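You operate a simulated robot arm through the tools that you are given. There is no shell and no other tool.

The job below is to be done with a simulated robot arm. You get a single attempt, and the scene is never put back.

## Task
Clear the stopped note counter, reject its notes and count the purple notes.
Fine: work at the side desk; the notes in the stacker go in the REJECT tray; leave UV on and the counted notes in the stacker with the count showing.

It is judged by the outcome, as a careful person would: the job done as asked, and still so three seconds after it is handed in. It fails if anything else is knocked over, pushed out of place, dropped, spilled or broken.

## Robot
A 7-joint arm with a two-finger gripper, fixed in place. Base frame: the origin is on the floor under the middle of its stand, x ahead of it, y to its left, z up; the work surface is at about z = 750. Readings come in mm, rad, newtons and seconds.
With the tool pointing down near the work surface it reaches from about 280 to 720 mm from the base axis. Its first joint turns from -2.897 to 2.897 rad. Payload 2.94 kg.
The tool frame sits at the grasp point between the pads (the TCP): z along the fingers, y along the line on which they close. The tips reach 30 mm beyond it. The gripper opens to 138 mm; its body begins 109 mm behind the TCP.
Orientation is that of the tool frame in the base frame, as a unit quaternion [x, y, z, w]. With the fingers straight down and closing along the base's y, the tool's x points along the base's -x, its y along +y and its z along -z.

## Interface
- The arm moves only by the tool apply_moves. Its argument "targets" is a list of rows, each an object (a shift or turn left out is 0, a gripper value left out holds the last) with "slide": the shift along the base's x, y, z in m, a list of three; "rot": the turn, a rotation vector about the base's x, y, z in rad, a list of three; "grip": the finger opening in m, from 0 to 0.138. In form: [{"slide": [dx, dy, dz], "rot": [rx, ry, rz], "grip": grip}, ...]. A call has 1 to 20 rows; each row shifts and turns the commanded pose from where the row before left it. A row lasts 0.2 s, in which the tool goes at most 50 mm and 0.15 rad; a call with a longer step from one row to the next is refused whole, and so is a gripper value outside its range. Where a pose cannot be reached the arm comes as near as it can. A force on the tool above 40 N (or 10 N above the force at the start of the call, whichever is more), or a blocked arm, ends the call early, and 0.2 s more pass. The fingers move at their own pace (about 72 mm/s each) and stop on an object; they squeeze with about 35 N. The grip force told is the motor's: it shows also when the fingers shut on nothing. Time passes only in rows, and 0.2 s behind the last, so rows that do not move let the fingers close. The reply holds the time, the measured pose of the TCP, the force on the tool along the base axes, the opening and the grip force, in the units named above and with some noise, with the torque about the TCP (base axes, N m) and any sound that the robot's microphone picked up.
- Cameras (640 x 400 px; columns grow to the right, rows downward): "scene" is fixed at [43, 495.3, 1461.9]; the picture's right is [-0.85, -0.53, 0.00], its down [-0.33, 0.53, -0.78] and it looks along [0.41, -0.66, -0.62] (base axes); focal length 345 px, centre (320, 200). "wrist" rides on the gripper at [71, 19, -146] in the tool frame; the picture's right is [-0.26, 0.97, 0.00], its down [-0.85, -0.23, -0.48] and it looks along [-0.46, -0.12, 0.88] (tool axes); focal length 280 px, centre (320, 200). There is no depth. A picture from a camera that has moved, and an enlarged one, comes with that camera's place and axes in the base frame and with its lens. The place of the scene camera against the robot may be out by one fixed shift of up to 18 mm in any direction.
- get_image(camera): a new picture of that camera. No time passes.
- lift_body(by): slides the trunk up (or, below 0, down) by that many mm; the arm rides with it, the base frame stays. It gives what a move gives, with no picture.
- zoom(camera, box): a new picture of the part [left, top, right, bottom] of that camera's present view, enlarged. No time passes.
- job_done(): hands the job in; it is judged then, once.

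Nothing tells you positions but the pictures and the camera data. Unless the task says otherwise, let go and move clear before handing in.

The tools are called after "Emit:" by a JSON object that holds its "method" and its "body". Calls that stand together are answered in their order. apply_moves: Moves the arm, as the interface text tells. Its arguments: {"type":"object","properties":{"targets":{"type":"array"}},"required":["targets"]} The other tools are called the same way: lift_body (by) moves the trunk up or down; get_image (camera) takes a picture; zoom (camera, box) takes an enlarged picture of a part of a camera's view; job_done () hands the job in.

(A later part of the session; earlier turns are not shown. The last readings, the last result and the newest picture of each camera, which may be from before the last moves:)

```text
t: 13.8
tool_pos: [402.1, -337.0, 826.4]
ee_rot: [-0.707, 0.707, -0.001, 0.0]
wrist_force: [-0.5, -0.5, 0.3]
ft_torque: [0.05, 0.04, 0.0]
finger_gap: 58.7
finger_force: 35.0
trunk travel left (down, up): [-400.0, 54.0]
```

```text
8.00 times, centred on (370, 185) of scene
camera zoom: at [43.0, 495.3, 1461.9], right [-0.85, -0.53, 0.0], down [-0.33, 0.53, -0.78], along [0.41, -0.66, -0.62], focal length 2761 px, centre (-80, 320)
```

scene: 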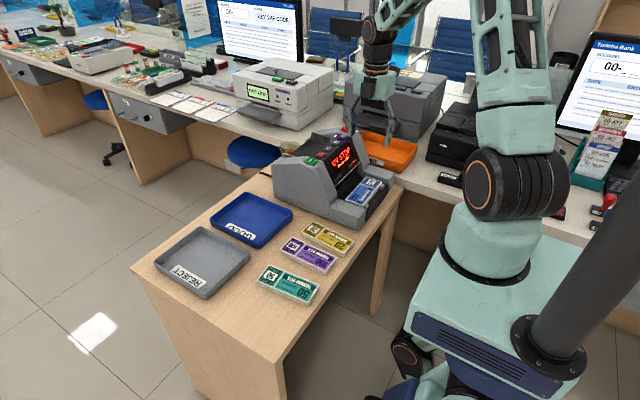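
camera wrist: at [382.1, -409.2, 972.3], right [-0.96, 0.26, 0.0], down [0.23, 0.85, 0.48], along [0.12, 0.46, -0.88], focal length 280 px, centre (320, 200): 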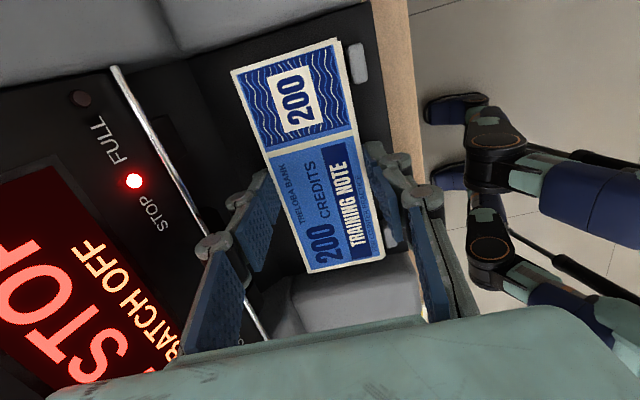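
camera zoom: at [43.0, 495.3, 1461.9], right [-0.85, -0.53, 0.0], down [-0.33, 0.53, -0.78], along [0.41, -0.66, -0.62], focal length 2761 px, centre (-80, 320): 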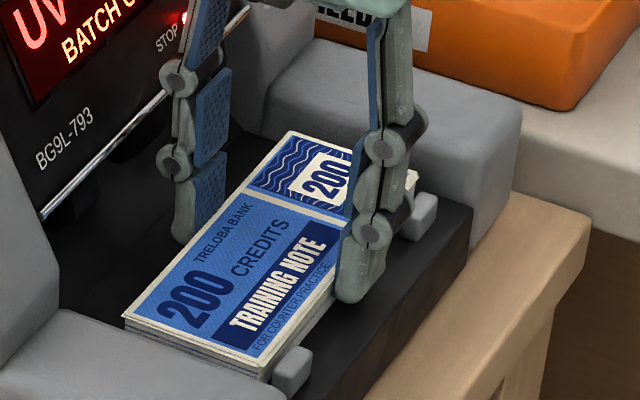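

Gripped at 58.7 mm with 35 N. I'm lifting slowly and checking.

Emit:
{"method": "apply_moves", "body": {"targets": [{"slide": [0, 0, 0.006]}, {"slide": [0, 0, 0.01]}, {"slide": [0, 0, 0.012]}, {"slide": [0, 0, 0]}]}}

Emit:
{"method": "get_image", "body": {"camera": "wrist"}}

Emit:
{"method": "zoom", "body": {"camera": "scene", "box": [330, 140, 410, 210]}}

```text
t: 14.8
tool_pos: [401.7, -337.0, 853.8]
ee_rot: [0.707, -0.707, 0.0, 0.0]
wrist_force: [-0.7, 0.3, -0.3]
ft_torque: [0.02, -0.02, 0.01]
finger_gap: 58.8
finger_force: 34.9
trunk travel left (down, up): [-400.0, 54.0]
```

```text
taken
camera wrist: at [382.5, -408.8, 999.4], right [-0.96, 0.26, 0.0], down [0.23, 0.85, 0.48], along [0.12, 0.46, -0.88], focal length 280 px, centre (320, 200)
```

wrist: 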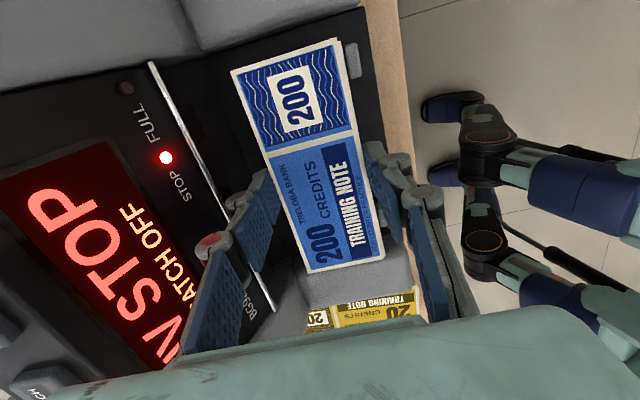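

```text
5.71 times, centred on (370, 175) of scene
camera zoom: at [43.0, 495.3, 1461.9], right [-0.85, -0.53, 0.0], down [-0.33, 0.53, -0.78], along [0.41, -0.66, -0.62], focal length 1972 px, centre (34, 343)
```

zoom: 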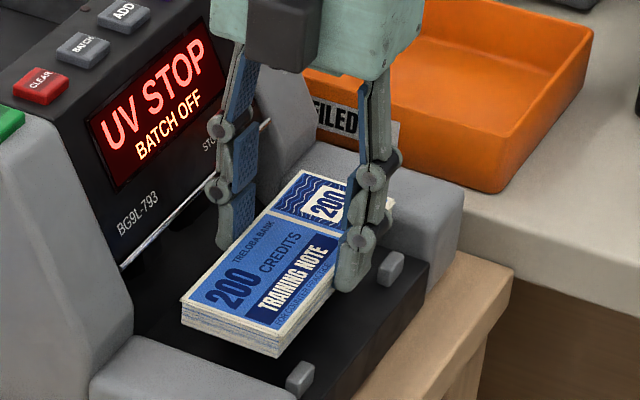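

The blue stack is lifted cleanly out of the stacker. I'm raising it to a safe height, then carrying it to the REJECT tray while turning back 90°.

Emit:
{"method": "apply_moves", "body": {"targets": [{"slide": [0, 0, 0.03]}, {"slide": [0, 0, 0.04]}, {"slide": [0, 0, 0.04]}, {"slide": [0, 0, 0.04]}, {"slide": [0, 0, 0.036]}, {"slide": [0, 0, 0]}]}}

Emit:
{"method": "apply_moves", "body": {"targets": [{"slide": [0.008, 0.02, 0], "rot": [0, 0, -0.1]}, {"slide": [0.014, 0.034, 0], "rot": [0, 0, -0.13]}, {"slide": [0.0165, 0.039, 0], "rot": [0, 0, -0.13]}, {"slide": [0.0165, 0.039, 0], "rot": [0, 0, -0.13]}, {"slide": [0.0165, 0.039, 0], "rot": [0, 0, -0.13]}, {"slide": [0.0165, 0.039, 0], "rot": [0, 0, -0.13]}, {"slide": [0.0165, 0.039, 0], "rot": [0, 0, -0.13]}, {"slide": [0.0165, 0.039, 0], "rot": [0, 0, -0.13]}, {"slide": [0.0165, 0.039, 0], "rot": [0, 0, -0.13]}, {"slide": [0.0165, 0.039, 0], "rot": [0, 0, -0.13]}, {"slide": [0.0165, 0.039, 0], "rot": [0, 0, -0.13]}, {"slide": [0.0165, 0.039, 0], "rot": [0, 0, -0.1008]}, {"slide": [0.012, 0.03, 0], "rot": [0, 0, -0.07]}, {"slide": [0, 0, 0]}]}}

Emit:
{"method": "get_image", "body": {"camera": "wrist"}}

Emit:
{"method": "get_image", "body": {"camera": "scene"}}

```text
t: 16.2
tool_pos: [401.6, -335.1, 1039.6]
ee_rot: [-0.707, 0.708, -0.001, 0.0]
wrist_force: [0.7, -0.4, -0.5]
ft_torque: [-0.01, 0.0, 0.02]
finger_gap: 58.8
finger_force: 34.7
trunk travel left (down, up): [-400.0, 54.0]
```

```text
t: 19.2
tool_pos: [599.6, 136.1, 1039.5]
ee_rot: [0.001, 1.0, 0.001, 0.0]
wrist_force: [-0.6, -0.6, -1.2]
ft_torque: [0.0, -0.02, 0.0]
finger_gap: 58.9
finger_force: 34.7
trunk travel left (down, up): [-400.0, 54.0]
```

```text
taken
camera wrist: at [529.0, 154.7, 1185.7], right [0.26, 0.96, 0.0], down [0.85, -0.23, 0.48], along [0.46, -0.13, -0.88], focal length 280 px, centre (320, 200)
```

wrist: 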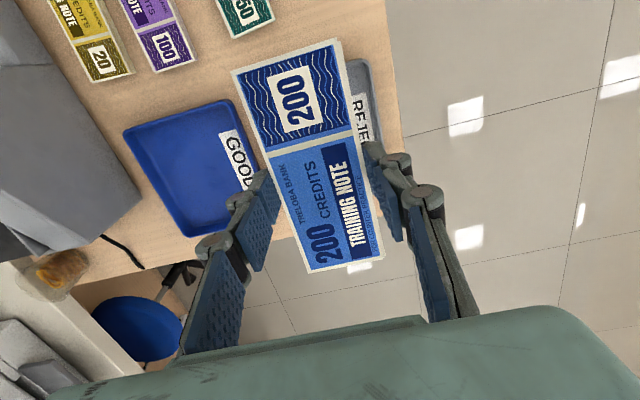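

```text
taken
```

scene: 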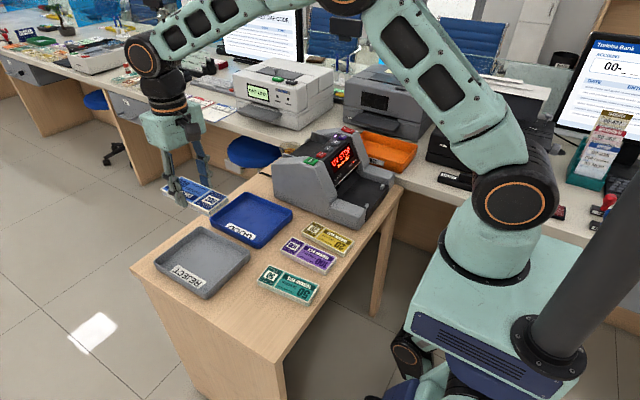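

I'm over the tray area with the notes firmly held. From several views the REJECT tray rim is about x 552–752, y 45–212. I'm moving over its centre and lowering partway.

Emit:
{"method": "apply_moves", "body": {"targets": [{"slide": [0.025, -0.003, 0]}, {"slide": [0.025, -0.003, -0.02]}, {"slide": [0, 0, -0.04]}, {"slide": [0, 0, -0.04]}, {"slide": [0, 0, -0.04]}, {"slide": [0, 0, -0.04]}, {"slide": [0, 0, -0.02]}, {"slide": [0, 0, 0]}]}}

Emit:
{"method": "get_image", "body": {"camera": "wrist"}}

Emit:
{"method": "get_image", "body": {"camera": "scene"}}

Emit:
{"method": "zoom", "body": {"camera": "scene", "box": [120, 140, 320, 310]}}

```text
t: 21.0
tool_pos: [650.5, 131.5, 838.0]
ee_rot: [-0.001, 1.0, -0.001, 0.0]
wrist_force: [-0.8, -0.9, -1.0]
ft_torque: [0.02, 0.03, -0.03]
finger_gap: 58.9
finger_force: 34.8
trunk travel left (down, up): [-400.0, 54.0]
```

```text
taken
camera wrist: at [578.9, 148.5, 984.7], right [0.26, 0.96, 0.0], down [0.85, -0.23, 0.48], along [0.46, -0.12, -0.88], focal length 280 px, centre (320, 200)
```

wrist: 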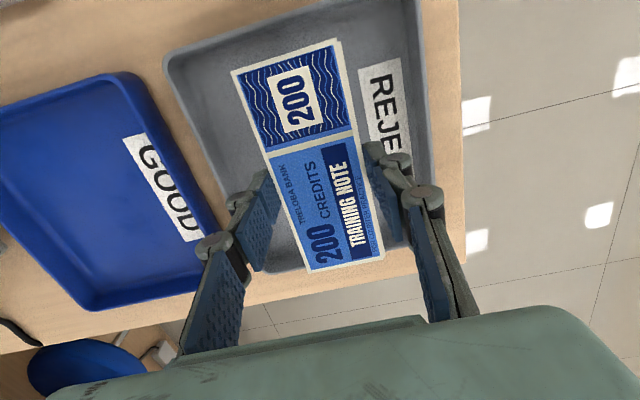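

```text
taken
```

scene: 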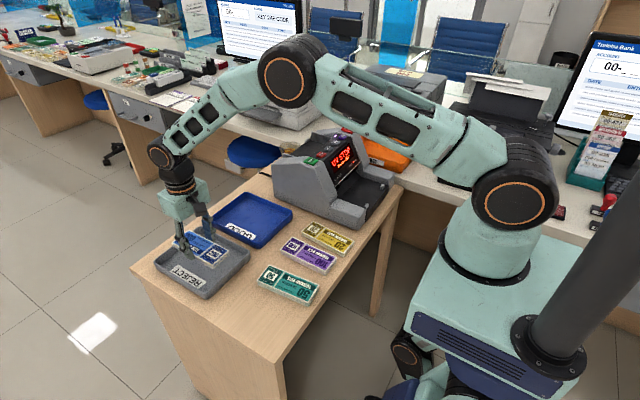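

```text
2.35 times, centred on (220, 225) of scene
camera zoom: at [43.0, 495.3, 1461.9], right [-0.85, -0.53, 0.0], down [-0.33, 0.53, -0.78], along [0.41, -0.66, -0.62], focal length 812 px, centre (555, 141)
```

zoom: 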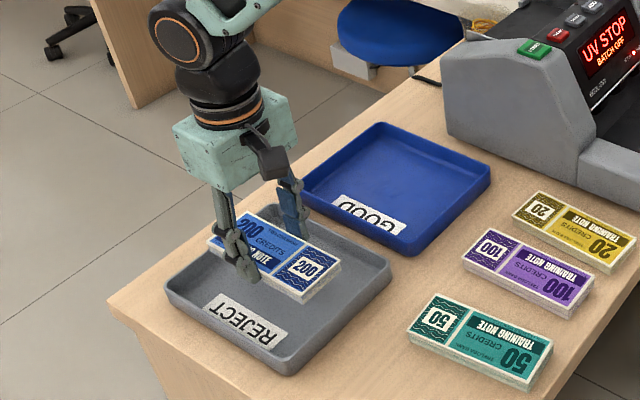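

The notes are centred over the REJECT tray with clear margin all round. I'm lowering towards the tray floor.

Emit:
{"method": "apply_moves", "body": {"targets": [{"slide": [0.005, 0, -0.015]}, {"slide": [0, 0, -0.015]}, {"slide": [0, 0, -0.01]}, {"slide": [0, 0, -0.004]}, {"slide": [0, 0, 0]}]}}

Emit:
{"method": "get_image", "body": {"camera": "wrist"}}

Emit:
{"method": "zoom", "body": {"camera": "scene", "box": [130, 190, 260, 300]}}

```text
t: 22.2
tool_pos: [655.5, 130.7, 795.6]
ee_rot: [0.0, 1.0, 0.0, 0.0]
wrist_force: [0.5, 0.6, -0.1]
ft_torque: [0.03, -0.04, 0.01]
finger_gap: 58.7
finger_force: 34.9
trunk travel left (down, up): [-400.0, 54.0]
```

```text
taken
camera wrist: at [584.7, 148.8, 941.4], right [0.26, 0.96, 0.0], down [0.85, -0.23, 0.48], along [0.46, -0.12, -0.88], focal length 280 px, centre (320, 200)
```

wrist: 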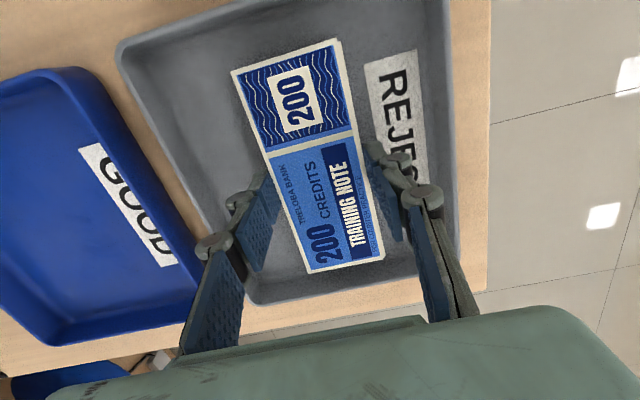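

```text
3.64 times, centred on (195, 245) of scene
camera zoom: at [43.0, 495.3, 1461.9], right [-0.85, -0.53, 0.0], down [-0.33, 0.53, -0.78], along [0.41, -0.66, -0.62], focal length 1255 px, centre (774, 36)
```

zoom: 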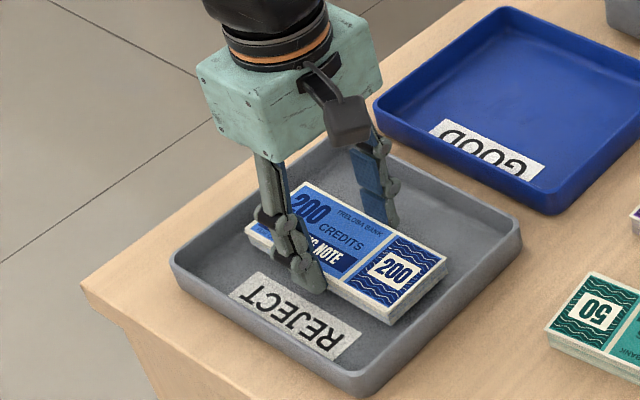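

Nearly down. I'm stepping a few millimetres at a time, watching the vertical force for contact.

Emit:
{"method": "apply_moves", "body": {"targets": [{"slide": [0, 0, -0.002]}, {"slide": [0, 0, -0.002]}, {"slide": [0, 0, 0]}]}}

Emit:
{"method": "zoom", "body": {"camera": "scene", "box": [170, 210, 260, 280]}}

```text
t: 23.0
tool_pos: [656.8, 130.0, 791.8]
ee_rot: [0.0, 1.0, 0.001, 0.0]
wrist_force: [0.7, -0.5, -1.2]
ft_torque: [-0.02, 0.02, -0.01]
finger_gap: 59.0
finger_force: 34.5
trunk travel left (down, up): [-400.0, 54.0]
```

```text
5.71 times, centred on (215, 245) of scene
camera zoom: at [43.0, 495.3, 1461.9], right [-0.85, -0.53, 0.0], down [-0.33, 0.53, -0.78], along [0.41, -0.66, -0.62], focal length 1972 px, centre (920, -57)
```

zoom: 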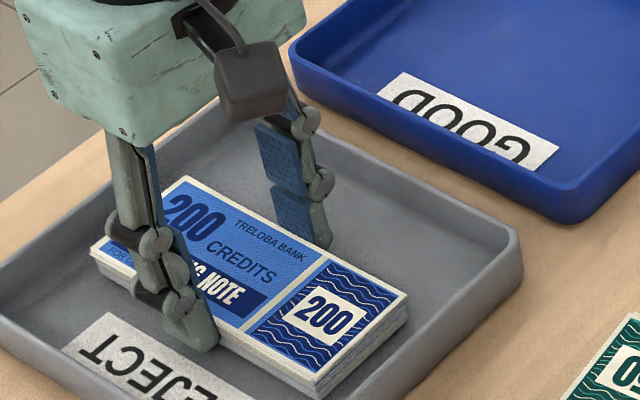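

Emit:
{"method": "apply_moves", "body": {"targets": [{"slide": [0, 0, -0.002]}, {"slide": [0, 0, 0]}]}}

Emit:
{"method": "apply_moves", "body": {"targets": [{"slide": [0, 0, -0.002]}, {"slide": [0, 0, 0]}]}}

Emit:
{"method": "zoom", "body": {"camera": "scene", "box": [170, 210, 260, 280]}}

```text
t: 23.6
tool_pos: [656.1, 130.6, 789.9]
ee_rot: [0.0, 1.0, 0.0, 0.0]
wrist_force: [-1.0, -0.5, 3.1]
ft_torque: [-0.06, 0.15, 0.0]
finger_gap: 58.8
finger_force: 35.3
trunk travel left (down, up): [-400.0, 54.0]
```

```text
t: 24.2
tool_pos: [655.5, 130.7, 791.2]
ee_rot: [0.0, 1.0, 0.0, 0.002]
wrist_force: [-0.7, -1.4, 15.7]
ft_torque: [-0.15, 0.81, 0.04]
finger_gap: 58.9
finger_force: 35.3
trunk travel left (down, up): [-400.0, 54.0]
```

```text
5.71 times, centred on (215, 245) of scene
camera zoom: at [43.0, 495.3, 1461.9], right [-0.85, -0.53, 0.0], down [-0.33, 0.53, -0.78], along [0.41, -0.66, -0.62], focal length 1972 px, centre (920, -57)
```

zoom: 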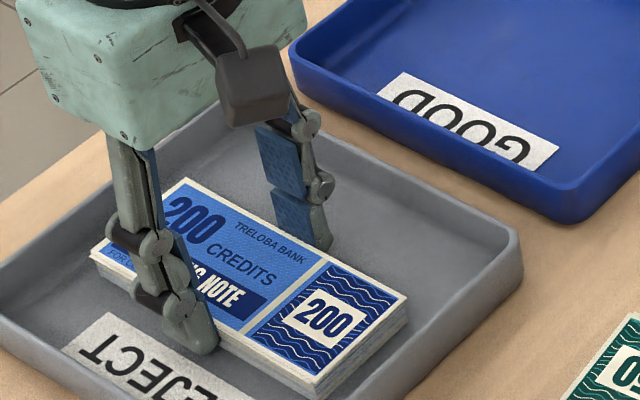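

Contact confirmed: the notes are on the tray floor at TCP z≈790. I'll ease off 2 mm, open gently and lift clear.

Emit:
{"method": "apply_moves", "body": {"targets": [{"slide": [0, 0, 0.002]}, {"grip": 0.066}, {"grip": 0.076}, {"grip": 0.084}, {"slide": [0, 0, 0]}]}}

Emit:
{"method": "apply_moves", "body": {"targets": [{"slide": [0, 0, 0.015]}, {"slide": [0, 0, 0.03]}, {"slide": [0, 0, 0.045]}, {"slide": [0, 0, 0.045]}, {"slide": [0, 0, 0.045]}, {"slide": [0, 0, 0.045]}, {"slide": [0, 0, 0]}]}}

Emit:
{"method": "get_image", "body": {"camera": "wrist"}}

Emit:
{"method": "get_image", "body": {"camera": "scene"}}

Emit:
{"method": "zoom", "body": {"camera": "scene", "box": [250, 110, 410, 210]}}

```text
t: 25.4
tool_pos: [656.3, 130.7, 789.5]
ee_rot: [-0.001, 1.0, 0.0, 0.0]
wrist_force: [0.5, 0.3, -0.7]
ft_torque: [0.01, 0.02, -0.04]
finger_gap: 83.9
finger_force: 0.1
trunk travel left (down, up): [-400.0, 54.0]
```

```text
t: 27.0
tool_pos: [655.8, 131.0, 1014.6]
ee_rot: [0.0, 1.0, -0.001, 0.0]
wrist_force: [-0.4, 0.2, 0.0]
ft_torque: [0.0, -0.02, 0.01]
finger_gap: 84.1
finger_force: 0.1
trunk travel left (down, up): [-400.0, 54.0]
```

```text
taken
camera wrist: at [585.0, 148.8, 1159.8], right [0.26, 0.96, 0.0], down [0.85, -0.23, 0.48], along [0.46, -0.13, -0.88], focal length 280 px, centre (320, 200)
```

wrist: 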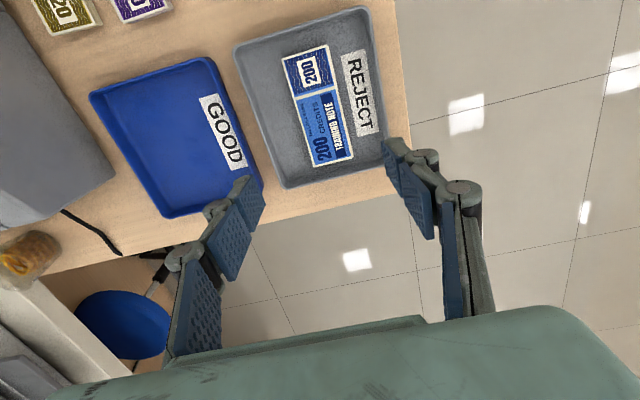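

```text
taken
```

scene: 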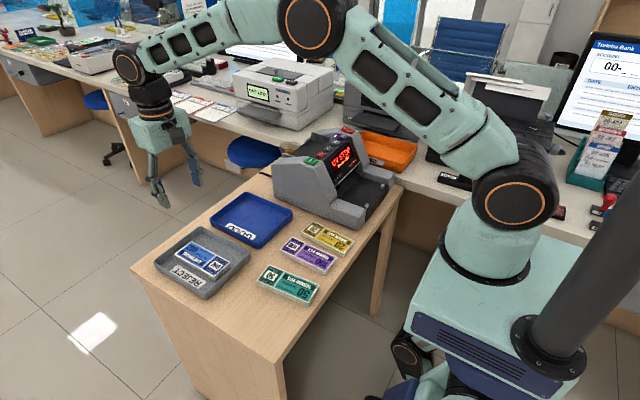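

```text
4.00 times, centred on (330, 160) of scene
camera zoom: at [43.0, 495.3, 1461.9], right [-0.85, -0.53, 0.0], down [-0.33, 0.53, -0.78], along [0.41, -0.66, -0.62], focal length 1380 px, centre (280, 360)
```

zoom: 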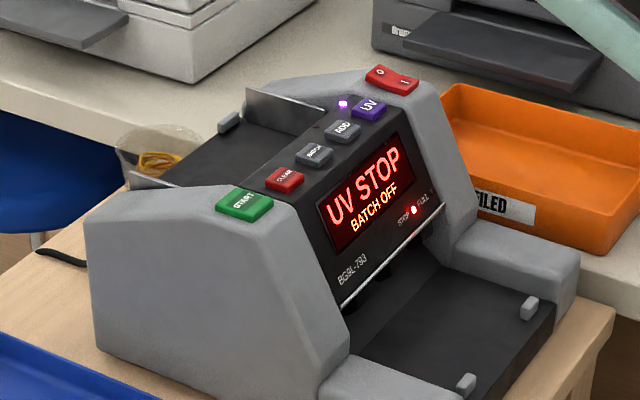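

The blue notes lie flat in the REJECT tray, and the stacker is empty. The display still shows UV STOP, so next I'll press CLEAR: gripper closed, moving to hover above the button.

Emit:
{"method": "apply_moves", "body": {"targets": [{"slide": [-0.007, -0.02, 0.025], "grip": 0.0}, {"slide": [-0.0136, -0.04, 0]}, {"slide": [-0.0136, -0.04, 0]}, {"slide": [-0.0136, -0.04, 0]}, {"slide": [-0.0136, -0.04, 0]}, {"slide": [-0.0136, -0.04, 0]}, {"slide": [-0.0136, -0.04, 0]}, {"slide": [-0.0136, -0.04, 0]}, {"slide": [-0.0136, -0.04, 0]}, {"slide": [-0.0136, -0.04, 0]}, {"slide": [-0.0086, -0.022, 0]}, {"slide": [0, 0, 0]}]}}

Emit:
{"method": "get_image", "body": {"camera": "wrist"}}

Emit:
{"method": "zoom", "body": {"camera": "wrist", "box": [220, 60, 440, 220]}}

Emit:
{"method": "zoom", "body": {"camera": "scene", "box": [260, 80, 400, 180]}}

```text
t: 29.6
tool_pos: [518.0, -269.9, 1040.1]
ee_rot: [0.0, 1.0, 0.0, 0.0]
wrist_force: [-0.6, -1.3, 0.4]
ft_torque: [-0.01, 0.01, 0.02]
finger_gap: 0.0
finger_force: 28.1
trunk travel left (down, up): [-400.0, 54.0]
```

```text
taken
camera wrist: at [446.4, -252.6, 1185.3], right [0.26, 0.96, 0.0], down [0.85, -0.23, 0.48], along [0.46, -0.12, -0.88], focal length 280 px, centre (320, 200)
```

wrist: 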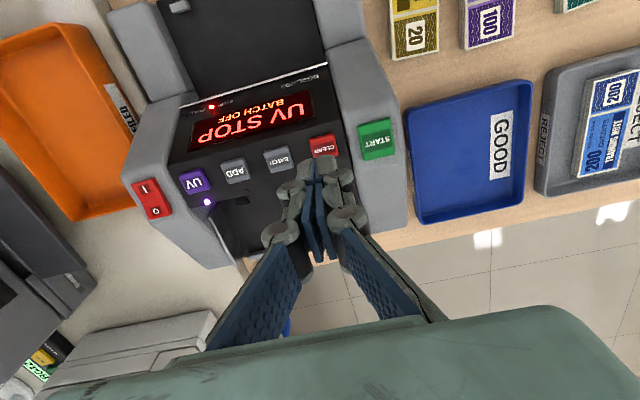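

```text
2.50 times, centred on (330, 140) of wrist
camera zoom: at [446.4, -252.6, 1185.3], right [0.26, 0.96, 0.0], down [0.85, -0.23, 0.48], along [0.46, -0.12, -0.88], focal length 701 px, centre (295, 350)
```

zoom: 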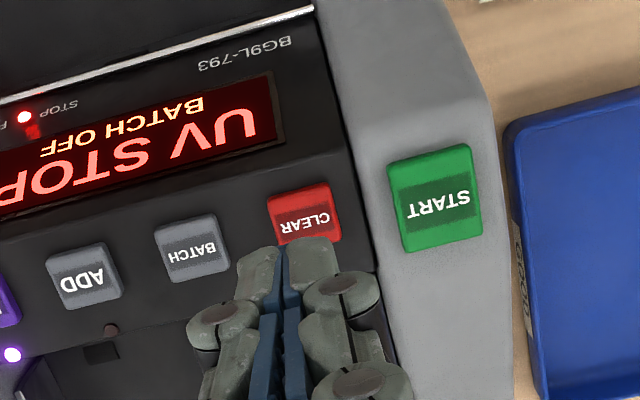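

```text
4.00 times, centred on (330, 130) of scene
camera zoom: at [43.0, 495.3, 1461.9], right [-0.85, -0.53, 0.0], down [-0.33, 0.53, -0.78], along [0.41, -0.66, -0.62], focal length 1380 px, centre (280, 480)
```

zoom: 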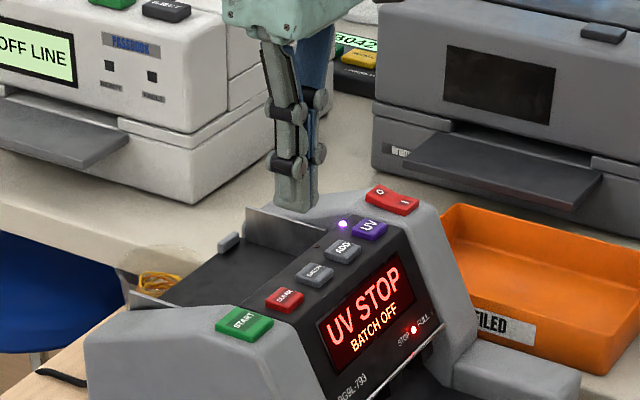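

The closed tips are lined up over CLEAR and well clear of BATCH and START. I'm lowering to just above the button.

Emit:
{"method": "apply_moves", "body": {"targets": [{"slide": [0.003, 0, -0.02]}, {"slide": [0, 0, -0.02]}, {"slide": [0, 0, -0.02]}, {"slide": [0, 0, 0]}]}}

Emit:
{"method": "zoom", "body": {"camera": "wrist", "box": [220, 60, 440, 220]}}

Emit:
{"method": "zoom", "body": {"camera": "scene", "box": [275, 115, 355, 175]}}

```text
t: 30.6
tool_pos: [520.6, -268.8, 979.7]
ee_rot: [0.0, 1.0, 0.0, -0.001]
wrist_force: [0.3, 0.5, 0.1]
ft_torque: [-0.01, 0.0, 0.0]
finger_gap: 0.0
finger_force: 28.5
trunk travel left (down, up): [-400.0, 54.0]
```

```text
2.50 times, centred on (330, 140) of wrist
camera zoom: at [449.6, -252.0, 1125.1], right [0.26, 0.96, 0.0], down [0.85, -0.23, 0.48], along [0.46, -0.13, -0.88], focal length 701 px, centre (295, 350)
```

zoom: 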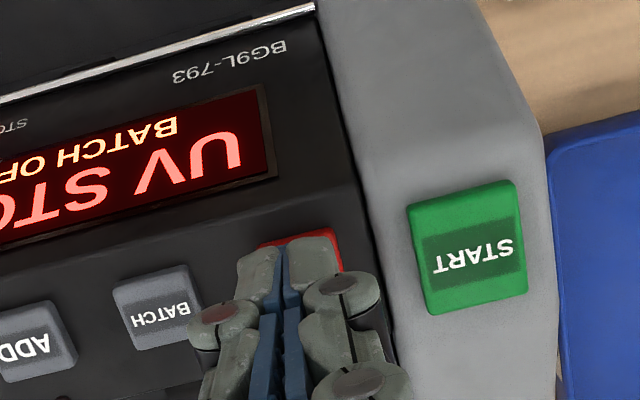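

```text
6.67 times, centred on (315, 145) of scene
camera zoom: at [43.0, 495.3, 1461.9], right [-0.85, -0.53, 0.0], down [-0.33, 0.53, -0.78], along [0.41, -0.66, -0.62], focal length 2301 px, centre (353, 567)
```

zoom: 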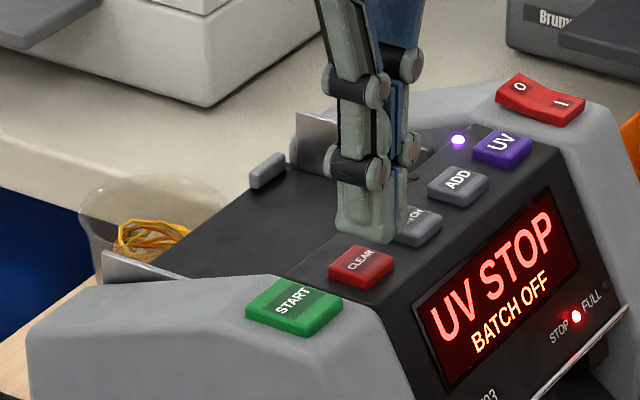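

The tips are directly above CLEAR, about 13 mm up. I'm stepping down to press it.

Emit:
{"method": "apply_moves", "body": {"targets": [{"slide": [0, 0, -0.006]}, {"slide": [0, 0, -0.004]}, {"slide": [0, 0, 0]}]}}

Emit:
{"method": "zoom", "body": {"camera": "scene", "box": [275, 115, 355, 175]}}

```text
t: 31.4
tool_pos: [520.8, -270.2, 970.5]
ee_rot: [-0.001, 1.0, 0.0, 0.001]
wrist_force: [0.2, 0.1, -1.0]
ft_torque: [0.02, 0.01, -0.03]
finger_gap: 0.0
finger_force: 28.6
trunk travel left (down, up): [-400.0, 54.0]
```

```text
6.67 times, centred on (315, 145) of scene
camera zoom: at [43.0, 495.3, 1461.9], right [-0.85, -0.53, 0.0], down [-0.33, 0.53, -0.78], along [0.41, -0.66, -0.62], focal length 2301 px, centre (353, 567)
```

zoom: 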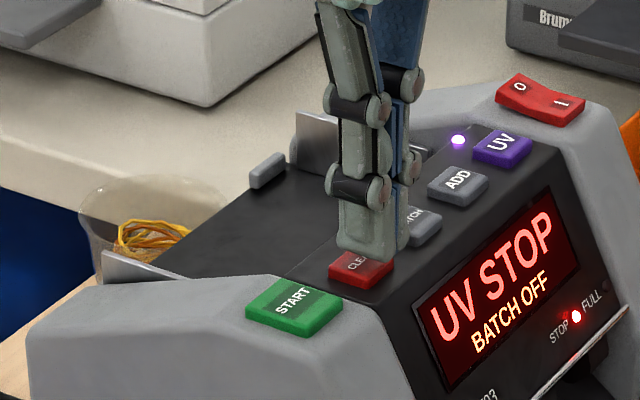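

Emit:
{"method": "apply_moves", "body": {"targets": [{"slide": [0, 0, -0.002]}, {"slide": [0, 0, -0.002]}, {"slide": [0, 0, 0]}]}}

Emit:
{"method": "zoom", "body": {"camera": "scene", "box": [275, 115, 355, 175]}}

```text
t: 32.2
tool_pos: [521.2, -269.9, 965.0]
ee_rot: [0.0, 1.0, 0.001, 0.0]
wrist_force: [0.3, -0.2, -0.4]
ft_torque: [-0.02, 0.0, -0.02]
finger_gap: 0.0
finger_force: 28.8
trunk travel left (down, up): [-400.0, 54.0]
```

```text
6.67 times, centred on (315, 145) of scene
camera zoom: at [43.0, 495.3, 1461.9], right [-0.85, -0.53, 0.0], down [-0.33, 0.53, -0.78], along [0.41, -0.66, -0.62], focal length 2301 px, centre (353, 567)
```

zoom: 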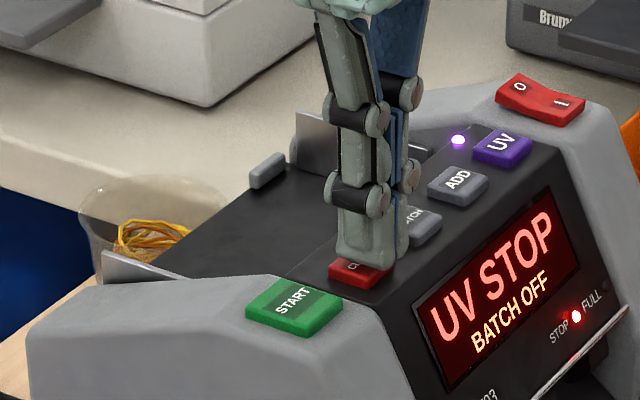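

Emit:
{"method": "apply_moves", "body": {"targets": [{"slide": [0, 0, -0.0015]}, {"slide": [0, 0, -0.0015]}, {"slide": [0, 0, 0]}]}}

Emit:
{"method": "zoom", "body": {"camera": "scene", "box": [275, 115, 355, 175]}}

```text
t: 33.0
tool_pos: [521.2, -270.8, 963.6]
ee_rot: [0.0, 1.0, -0.001, 0.0]
wrist_force: [0.8, 0.9, 0.4]
ft_torque: [-0.02, 0.03, -0.02]
finger_gap: 0.0
finger_force: 28.2
trunk travel left (down, up): [-400.0, 54.0]
```

```text
6.67 times, centred on (315, 145) of scene
camera zoom: at [43.0, 495.3, 1461.9], right [-0.85, -0.53, 0.0], down [-0.33, 0.53, -0.78], along [0.41, -0.66, -0.62], focal length 2301 px, centre (353, 567)
```

zoom: 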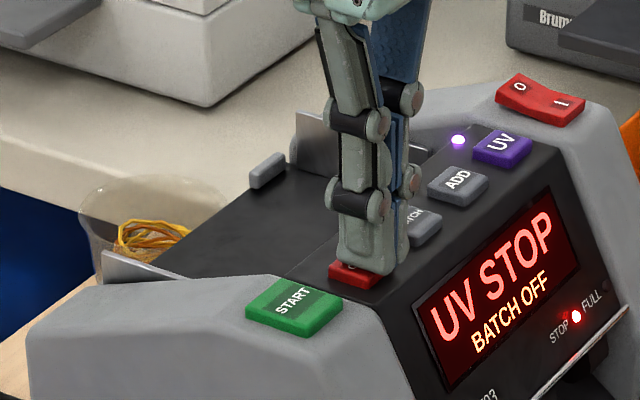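

Emit:
{"method": "apply_moves", "body": {"targets": [{"slide": [0, 0, -0.0015]}, {"slide": [0, 0, -0.0015]}, {"slide": [0, 0, 0]}]}}

Emit:
{"method": "zoom", "body": {"camera": "scene", "box": [275, 115, 355, 175]}}

```text
t: 33.8
tool_pos: [522.2, -270.4, 959.8]
ee_rot: [-0.001, 1.0, 0.0, 0.0]
wrist_force: [-0.3, 0.2, 1.2]
ft_torque: [0.02, -0.02, -0.02]
finger_gap: 6.2
finger_force: 28.4
trunk travel left (down, up): [-400.0, 54.0]
heard: click
```

```text
6.67 times, centred on (315, 145) of scene
camera zoom: at [43.0, 495.3, 1461.9], right [-0.85, -0.53, 0.0], down [-0.33, 0.53, -0.78], along [0.41, -0.66, -0.62], focal length 2301 px, centre (353, 567)
```

zoom: 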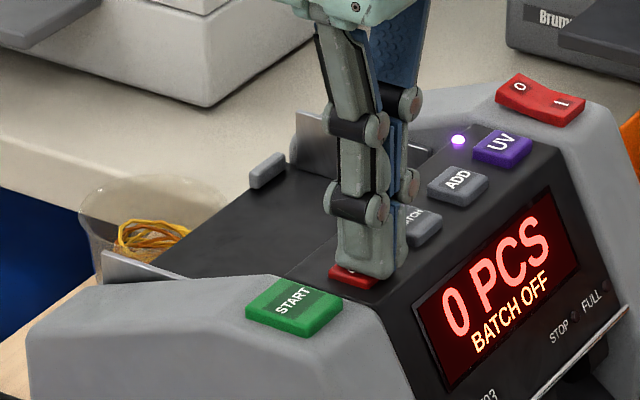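

Click heard. The display reads "0 PCS / BATCH OFF", the UV light is still on and STOP is off. I'm lifting off and moving over the purple notes with the gripper open.

Emit:
{"method": "apply_moves", "body": {"targets": [{"slide": [0, 0, 0.015]}, {"slide": [0, 0, 0.035]}, {"slide": [0, 0, 0.04], "grip": 0.11}, {"slide": [-0.015, 0.037, 0]}, {"slide": [-0.016, 0.038, 0]}, {"slide": [-0.016, 0.038, 0]}, {"slide": [-0.016, 0.038, 0]}, {"slide": [-0.016, 0.038, 0]}, {"slide": [-0.016, 0.038, -0.02]}, {"slide": [0, 0, -0.04]}, {"slide": [0, 0, 0]}]}}

Emit:
{"method": "get_image", "body": {"camera": "wrist"}}

Emit:
{"method": "zoom", "body": {"camera": "wrist", "box": [220, 40, 440, 210]}}

Emit:
{"method": "zoom", "body": {"camera": "scene", "box": [250, 90, 410, 210]}}

```text
t: 36.2
tool_pos: [426.3, -44.6, 989.1]
ee_rot: [0.0, 1.0, 0.0, -0.001]
wrist_force: [0.0, 1.2, -0.6]
ft_torque: [0.02, 0.01, 0.02]
finger_gap: 110.3
finger_force: 0.0
trunk travel left (down, up): [-400.0, 54.0]
```

```text
taken
camera wrist: at [355.9, -26.7, 1134.5], right [0.26, 0.96, 0.0], down [0.85, -0.23, 0.48], along [0.46, -0.12, -0.88], focal length 280 px, centre (320, 200)
```

wrist: 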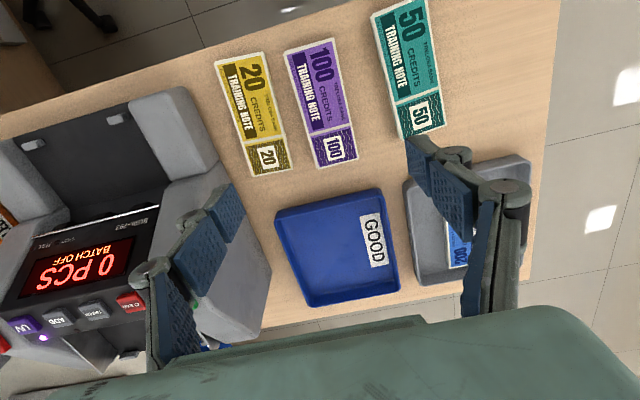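

```text
2.35 times, centred on (330, 125) of wrist
camera zoom: at [355.9, -26.7, 1134.5], right [0.26, 0.96, 0.0], down [0.85, -0.23, 0.48], along [0.46, -0.12, -0.88], focal length 660 px, centre (296, 376)
```

zoom: 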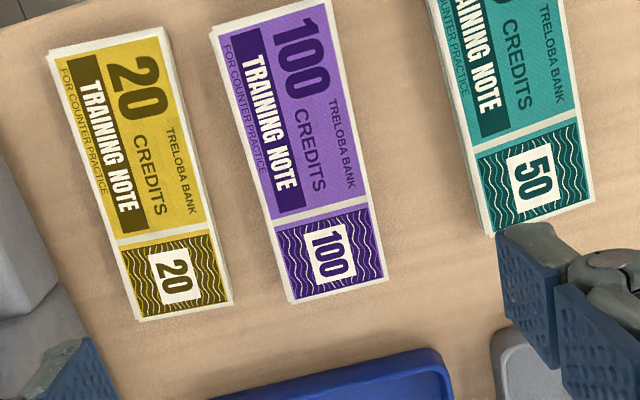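

```text
3.33 times, centred on (330, 150) of scene
camera zoom: at [43.0, 495.3, 1461.9], right [-0.85, -0.53, 0.0], down [-0.33, 0.53, -0.78], along [0.41, -0.66, -0.62], focal length 1150 px, centre (287, 367)
```

zoom: 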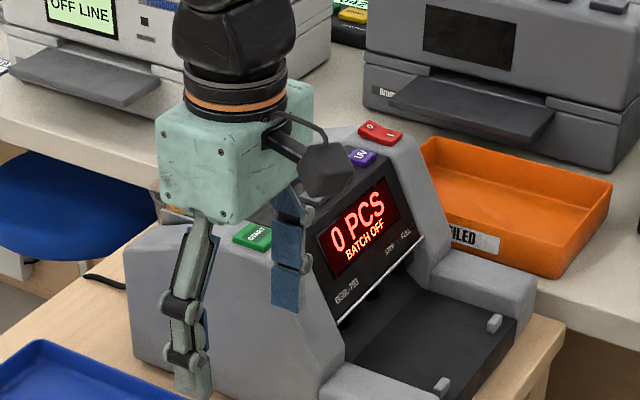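

The counter is cleared. The purple stack measures x 351–501, y −69…−10 (centre ≈ (426, −40)), aligned with the base, with 28 mm to the yellow stack. I'm descending around it.

Emit:
{"method": "apply_moves", "body": {"targets": [{"slide": [0, 0.0045, -0.03], "grip": 0.071}, {"slide": [0, 0, -0.04]}, {"slide": [0, 0, -0.04]}, {"slide": [0, 0, -0.04]}, {"slide": [0, 0, -0.03]}, {"slide": [0, 0, 0]}]}}

Emit:
{"method": "get_image", "body": {"camera": "wrist"}}

Emit:
{"method": "zoom", "body": {"camera": "scene", "box": [270, 210, 360, 290]}}

```text
t: 37.6
tool_pos: [428.8, -42.4, 809.0]
ee_rot: [-0.001, 1.0, 0.0, -0.001]
wrist_force: [0.5, 0.2, -0.2]
ft_torque: [0.03, 0.01, -0.03]
finger_gap: 70.7
finger_force: 0.0
trunk travel left (down, up): [-400.0, 54.0]
```

```text
taken
camera wrist: at [356.4, -23.4, 954.9], right [0.26, 0.96, 0.0], down [0.85, -0.23, 0.48], along [0.46, -0.12, -0.88], focal length 280 px, centre (320, 200)
```

wrist: 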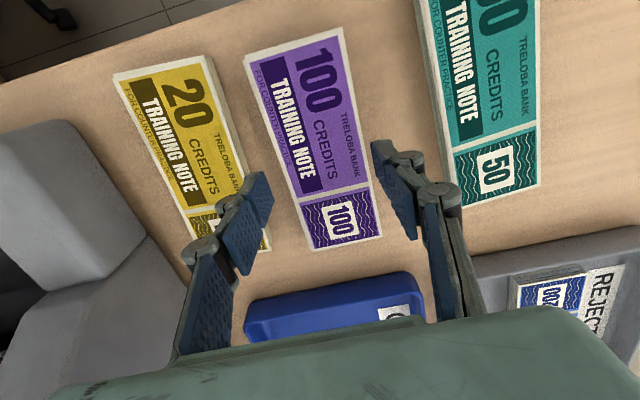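

```text
5.00 times, centred on (315, 250) of scene
camera zoom: at [43.0, 495.3, 1461.9], right [-0.85, -0.53, 0.0], down [-0.33, 0.53, -0.78], along [0.41, -0.66, -0.62], focal length 1726 px, centre (345, -50)
```

zoom: 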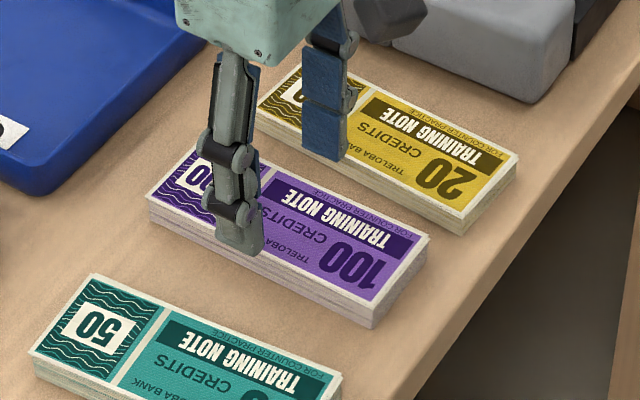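

Well aligned, with the stack about 2 mm to +y of the tool centre. I'm correcting that, lowering to just above the desk and gripping.

Emit:
{"method": "apply_moves", "body": {"targets": [{"slide": [0, 0.002, -0.012]}, {"slide": [0, 0, -0.008]}, {"slide": [0, 0, -0.005]}, {"slide": [0, 0, 0]}]}}

Emit:
{"method": "get_image", "body": {"camera": "wrist"}}

Emit:
{"method": "zoom", "body": {"camera": "scene", "box": [280, 220, 350, 280]}}

```text
t: 38.6
tool_pos: [426.8, -36.9, 783.8]
ee_rot: [0.001, 1.0, -0.001, 0.0]
wrist_force: [0.3, -0.3, -0.8]
ft_torque: [0.02, 0.02, 0.02]
finger_gap: 71.1
finger_force: 0.0
trunk travel left (down, up): [-400.0, 54.0]
```

```text
taken
camera wrist: at [355.0, -19.8, 930.3], right [0.26, 0.96, 0.0], down [0.85, -0.23, 0.48], along [0.46, -0.12, -0.88], focal length 280 px, centre (320, 200)
```

wrist: 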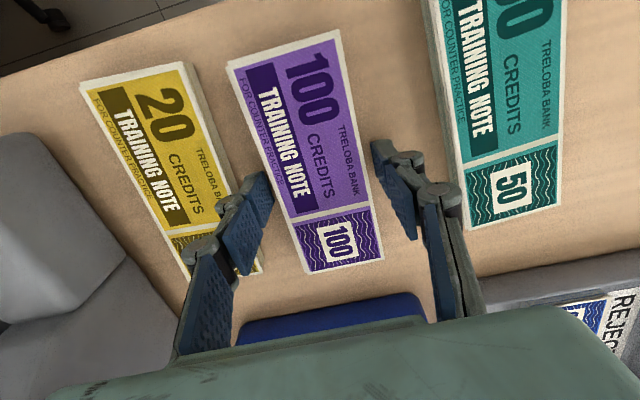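

```text
6.67 times, centred on (315, 250) of scene
camera zoom: at [43.0, 495.3, 1461.9], right [-0.85, -0.53, 0.0], down [-0.33, 0.53, -0.78], along [0.41, -0.66, -0.62], focal length 2301 px, centre (353, -133)
```

zoom: 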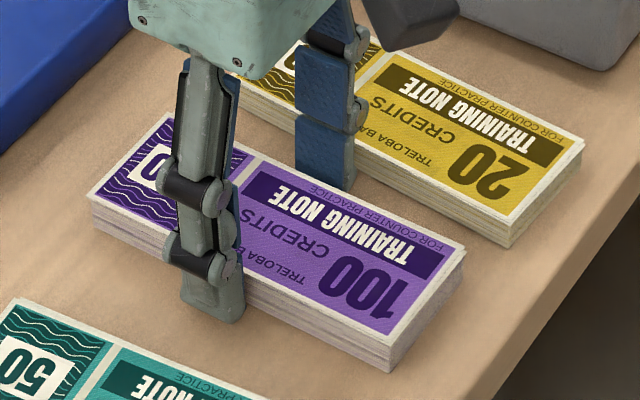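

Emit:
{"method": "apply_moves", "body": {"targets": [{"grip": 0.064}, {"grip": 0.05}, {"grip": 0.05}, {"grip": 0.05}]}}

Emit:
{"method": "apply_moves", "body": {"targets": [{"slide": [0, 0, 0.008]}, {"slide": [0, 0, 0.015]}, {"slide": [0, 0, 0.02]}, {"slide": [0, 0, 0]}]}}

Emit:
{"method": "get_image", "body": {"camera": "wrist"}}

Emit:
{"method": "zoom", "body": {"camera": "scene", "box": [270, 200, 360, 280]}}

```text
t: 39.6
tool_pos: [426.3, -37.7, 784.7]
ee_rot: [0.0, 1.0, 0.0, 0.0]
wrist_force: [0.0, 0.1, 1.7]
ft_torque: [0.07, 0.07, -0.04]
finger_gap: 59.2
finger_force: 34.9
trunk travel left (down, up): [-400.0, 54.0]
```

```text
t: 40.6
tool_pos: [425.2, -38.8, 828.1]
ee_rot: [0.0, 1.0, 0.0, 0.001]
wrist_force: [0.3, -0.8, -1.0]
ft_torque: [0.0, -0.01, -0.03]
finger_gap: 59.3
finger_force: 34.8
trunk travel left (down, up): [-400.0, 54.0]
```

```text
taken
camera wrist: at [354.7, -20.0, 973.9], right [0.26, 0.96, 0.0], down [0.85, -0.23, 0.48], along [0.46, -0.12, -0.88], focal length 280 px, centre (320, 200)
```

wrist: 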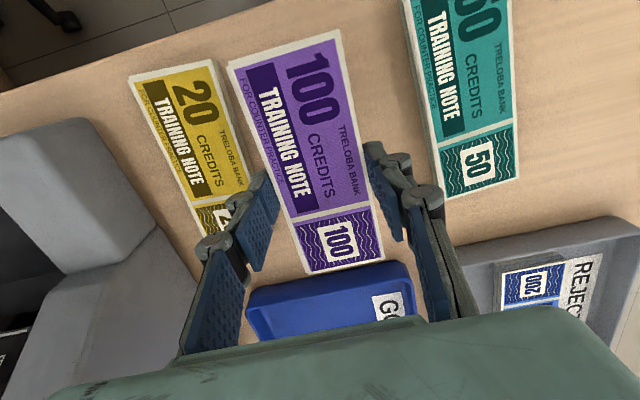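

```text
5.00 times, centred on (315, 240) of scene
camera zoom: at [43.0, 495.3, 1461.9], right [-0.85, -0.53, 0.0], down [-0.33, 0.53, -0.78], along [0.41, -0.66, -0.62], focal length 1726 px, centre (345, 0)
```

zoom: 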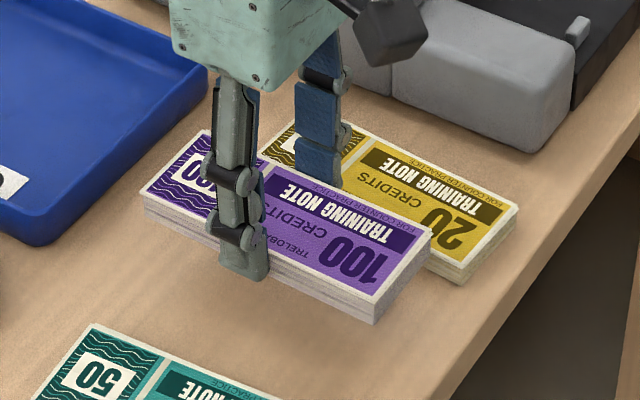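

Purple stack is held level and centred. I'm raising it and carrying it over the hopper (centre ≈ (614, −335)) while rotating 90°.

Emit:
{"method": "apply_moves", "body": {"targets": [{"slide": [0, 0, 0.04]}, {"slide": [0, 0, 0.045]}, {"slide": [0, 0, 0.045]}, {"slide": [0, 0, 0.045]}, {"slide": [0, 0, 0.037]}, {"slide": [0, 0, 0]}]}}

Emit:
{"method": "apply_moves", "body": {"targets": [{"slide": [0.01, -0.016, 0], "rot": [0, 0, 0.09]}, {"slide": [0.016, -0.025, 0], "rot": [0, 0, 0.13]}, {"slide": [0.016, -0.025, 0], "rot": [0, 0, 0.13]}, {"slide": [0.016, -0.025, 0], "rot": [0, 0, 0.13]}, {"slide": [0.016, -0.025, 0], "rot": [0, 0, 0.13]}, {"slide": [0.016, -0.025, 0], "rot": [0, 0, 0.13]}, {"slide": [0.016, -0.025, 0], "rot": [0, 0, 0.13]}, {"slide": [0.016, -0.025, 0], "rot": [0, 0, 0.13]}, {"slide": [0.016, -0.025, 0], "rot": [0, 0, 0.13]}, {"slide": [0.016, -0.025, 0], "rot": [0, 0, 0.13]}, {"slide": [0.016, -0.025, 0], "rot": [0, 0, 0.13]}, {"slide": [0.012, -0.022, 0], "rot": [0, 0, 0.1]}, {"slide": [0.006, -0.009, 0], "rot": [0, 0, 0.0808]}, {"slide": [0, 0, 0]}, {"slide": [0, 0, 0]}]}}

Emit:
{"method": "get_image", "body": {"camera": "wrist"}}

Emit:
{"method": "get_image", "body": {"camera": "scene"}}

```text
t: 42.0
tool_pos: [426.8, -34.7, 1040.7]
ee_rot: [0.0, 1.0, 0.0, -0.001]
wrist_force: [0.2, -1.2, -0.8]
ft_torque: [-0.01, -0.04, -0.02]
finger_gap: 58.9
finger_force: 35.0
trunk travel left (down, up): [-400.0, 54.0]
```

```text
t: 45.2
tool_pos: [614.2, -335.2, 1039.3]
ee_rot: [-0.707, 0.707, 0.0, 0.0]
wrist_force: [0.2, -0.6, -0.9]
ft_torque: [-0.04, 0.0, -0.03]
finger_gap: 58.6
finger_force: 35.0
trunk travel left (down, up): [-400.0, 54.0]
```

```text
taken
camera wrist: at [593.8, -406.9, 1185.1], right [-0.97, 0.26, 0.0], down [0.23, 0.85, 0.48], along [0.12, 0.46, -0.88], focal length 280 px, centre (320, 200)
```

wrist: 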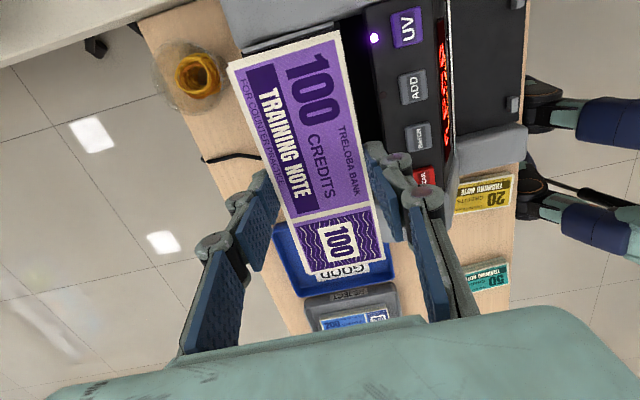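

```text
taken
```

scene: 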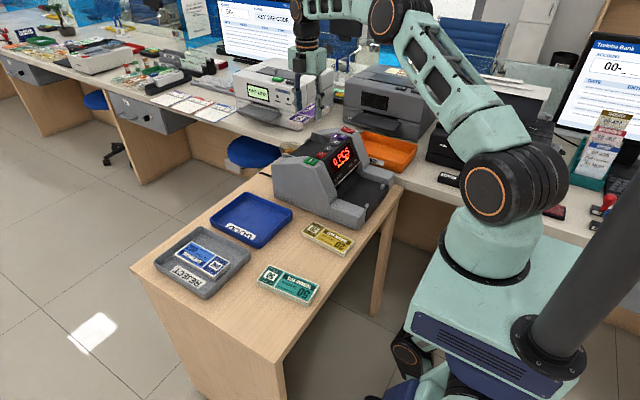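

Over the hopper at (614, −335). I'm lowering to just above the guides to verify alignment.

Emit:
{"method": "apply_moves", "body": {"targets": [{"slide": [0, 0, -0.025]}, {"slide": [0, 0, -0.03]}, {"slide": [0, 0, -0.022]}, {"slide": [0, 0, 0]}]}}

Emit:
{"method": "get_image", "body": {"camera": "wrist"}}

Emit:
{"method": "zoom", "body": {"camera": "wrist", "box": [190, 0, 430, 150]}}

Emit:
{"method": "zoom", "body": {"camera": "scene", "box": [260, 90, 360, 170]}}

```text
t: 46.2
tool_pos: [615.2, -333.2, 961.0]
ee_rot: [-0.707, 0.707, -0.001, 0.0]
wrist_force: [0.4, -1.1, -0.7]
ft_torque: [0.0, 0.0, -0.03]
finger_gap: 58.8
finger_force: 35.2
trunk travel left (down, up): [-400.0, 54.0]
```

```text
taken
camera wrist: at [594.5, -406.3, 1107.9], right [-0.96, 0.26, 0.0], down [0.23, 0.85, 0.48], along [0.13, 0.46, -0.88], focal length 280 px, centre (320, 200)
```

wrist: 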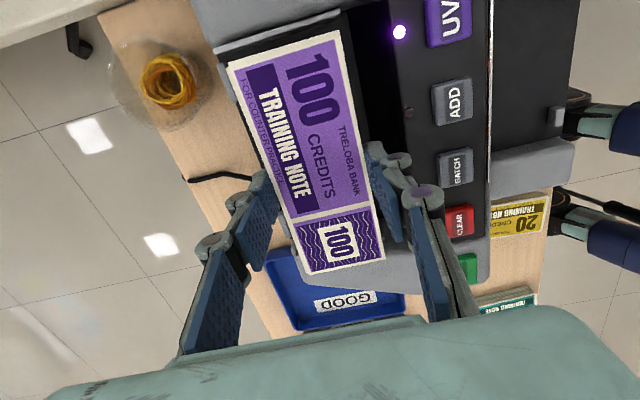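

```text
2.67 times, centred on (310, 75) of wrist
camera zoom: at [594.5, -406.3, 1107.9], right [-0.96, 0.26, 0.0], down [0.23, 0.85, 0.48], along [0.13, 0.46, -0.88], focal length 748 px, centre (347, 533)
```

zoom: 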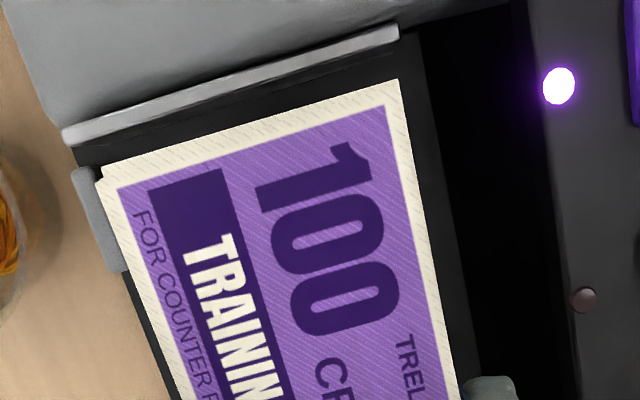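

```text
5.00 times, centred on (310, 130) of scene
camera zoom: at [43.0, 495.3, 1461.9], right [-0.85, -0.53, 0.0], down [-0.33, 0.53, -0.78], along [0.41, -0.66, -0.62], focal length 1726 px, centre (370, 550)
```

zoom: 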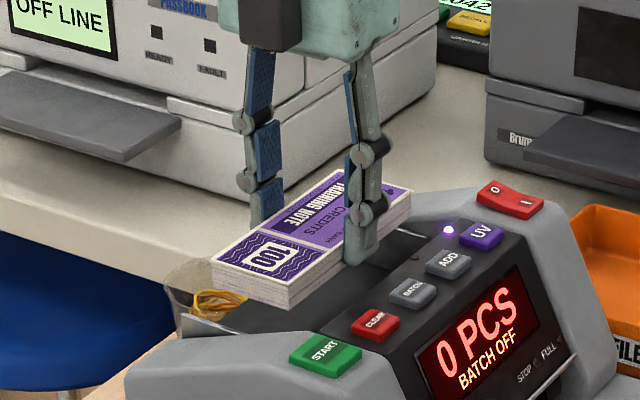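

The notes sit between the guides with ~8 mm at each end, and there is room behind the panel edge. I'm nudging 3 mm rearward for finger clearance and lowering into the hopper.

Emit:
{"method": "apply_moves", "body": {"targets": [{"slide": [0.003, 0, -0.01]}, {"slide": [0, 0, -0.012]}, {"slide": [0, 0, -0.012]}, {"slide": [0, 0, -0.006]}, {"slide": [0, 0, 0]}]}}

Emit:
{"method": "get_image", "body": {"camera": "wrist"}}

Emit:
{"method": "zoom", "body": {"camera": "scene", "box": [260, 100, 360, 180]}}

```text
t: 47.4
tool_pos: [616.7, -333.7, 922.2]
ee_rot: [0.708, -0.707, 0.0, 0.0]
wrist_force: [-0.5, -0.2, -1.0]
ft_torque: [0.01, 0.02, -0.01]
finger_gap: 59.1
finger_force: 35.2
trunk travel left (down, up): [-400.0, 54.0]
```

```text
taken
camera wrist: at [596.8, -406.7, 1069.3], right [-0.96, 0.26, 0.0], down [0.23, 0.85, 0.48], along [0.12, 0.46, -0.88], focal length 280 px, centre (320, 200)
```

wrist: 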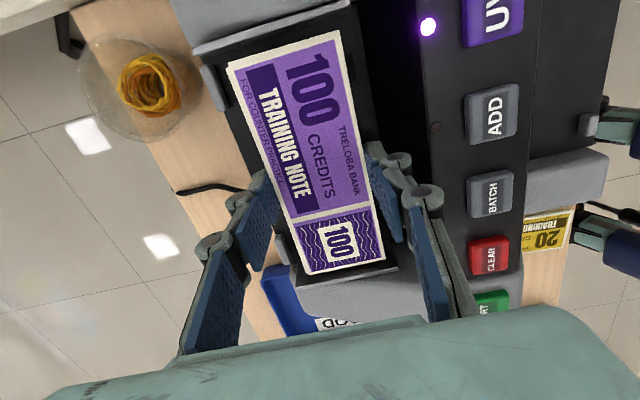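

```text
5.00 times, centred on (310, 140) of scene
camera zoom: at [43.0, 495.3, 1461.9], right [-0.85, -0.53, 0.0], down [-0.33, 0.53, -0.78], along [0.41, -0.66, -0.62], focal length 1726 px, centre (370, 500)
```

zoom: 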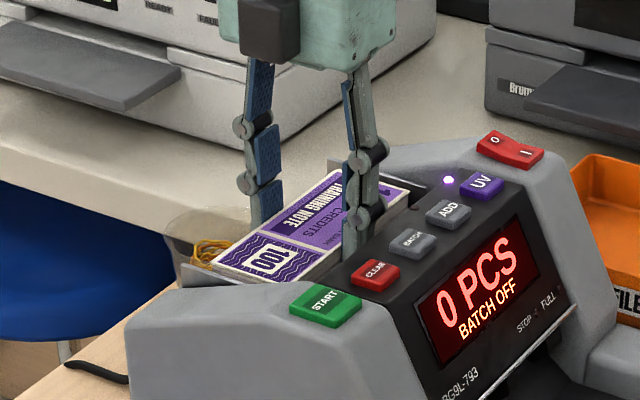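

Inside the hopper and about 8 mm above the floor. I'm stepping down to contact.

Emit:
{"method": "apply_moves", "body": {"targets": [{"slide": [0, 0, -0.002]}, {"slide": [0, 0, -0.002]}, {"slide": [0, 0, 0]}]}}

Emit:
{"method": "apply_moves", "body": {"targets": [{"slide": [0, 0, -0.002]}, {"slide": [0, 0, 0]}]}}

```text
t: 48.2
tool_pos: [617.1, -335.1, 918.6]
ee_rot: [0.708, -0.707, 0.0, 0.0]
wrist_force: [0.3, 0.3, -0.8]
ft_torque: [0.0, 0.02, 0.0]
finger_gap: 59.0
finger_force: 35.0
trunk travel left (down, up): [-400.0, 54.0]
```

```text
t: 48.8
tool_pos: [617.5, -334.9, 917.1]
ee_rot: [0.707, -0.707, 0.001, 0.0]
wrist_force: [0.1, -0.3, -1.8]
ft_torque: [0.02, 0.01, 0.0]
finger_gap: 59.1
finger_force: 35.2
trunk travel left (down, up): [-400.0, 54.0]
```

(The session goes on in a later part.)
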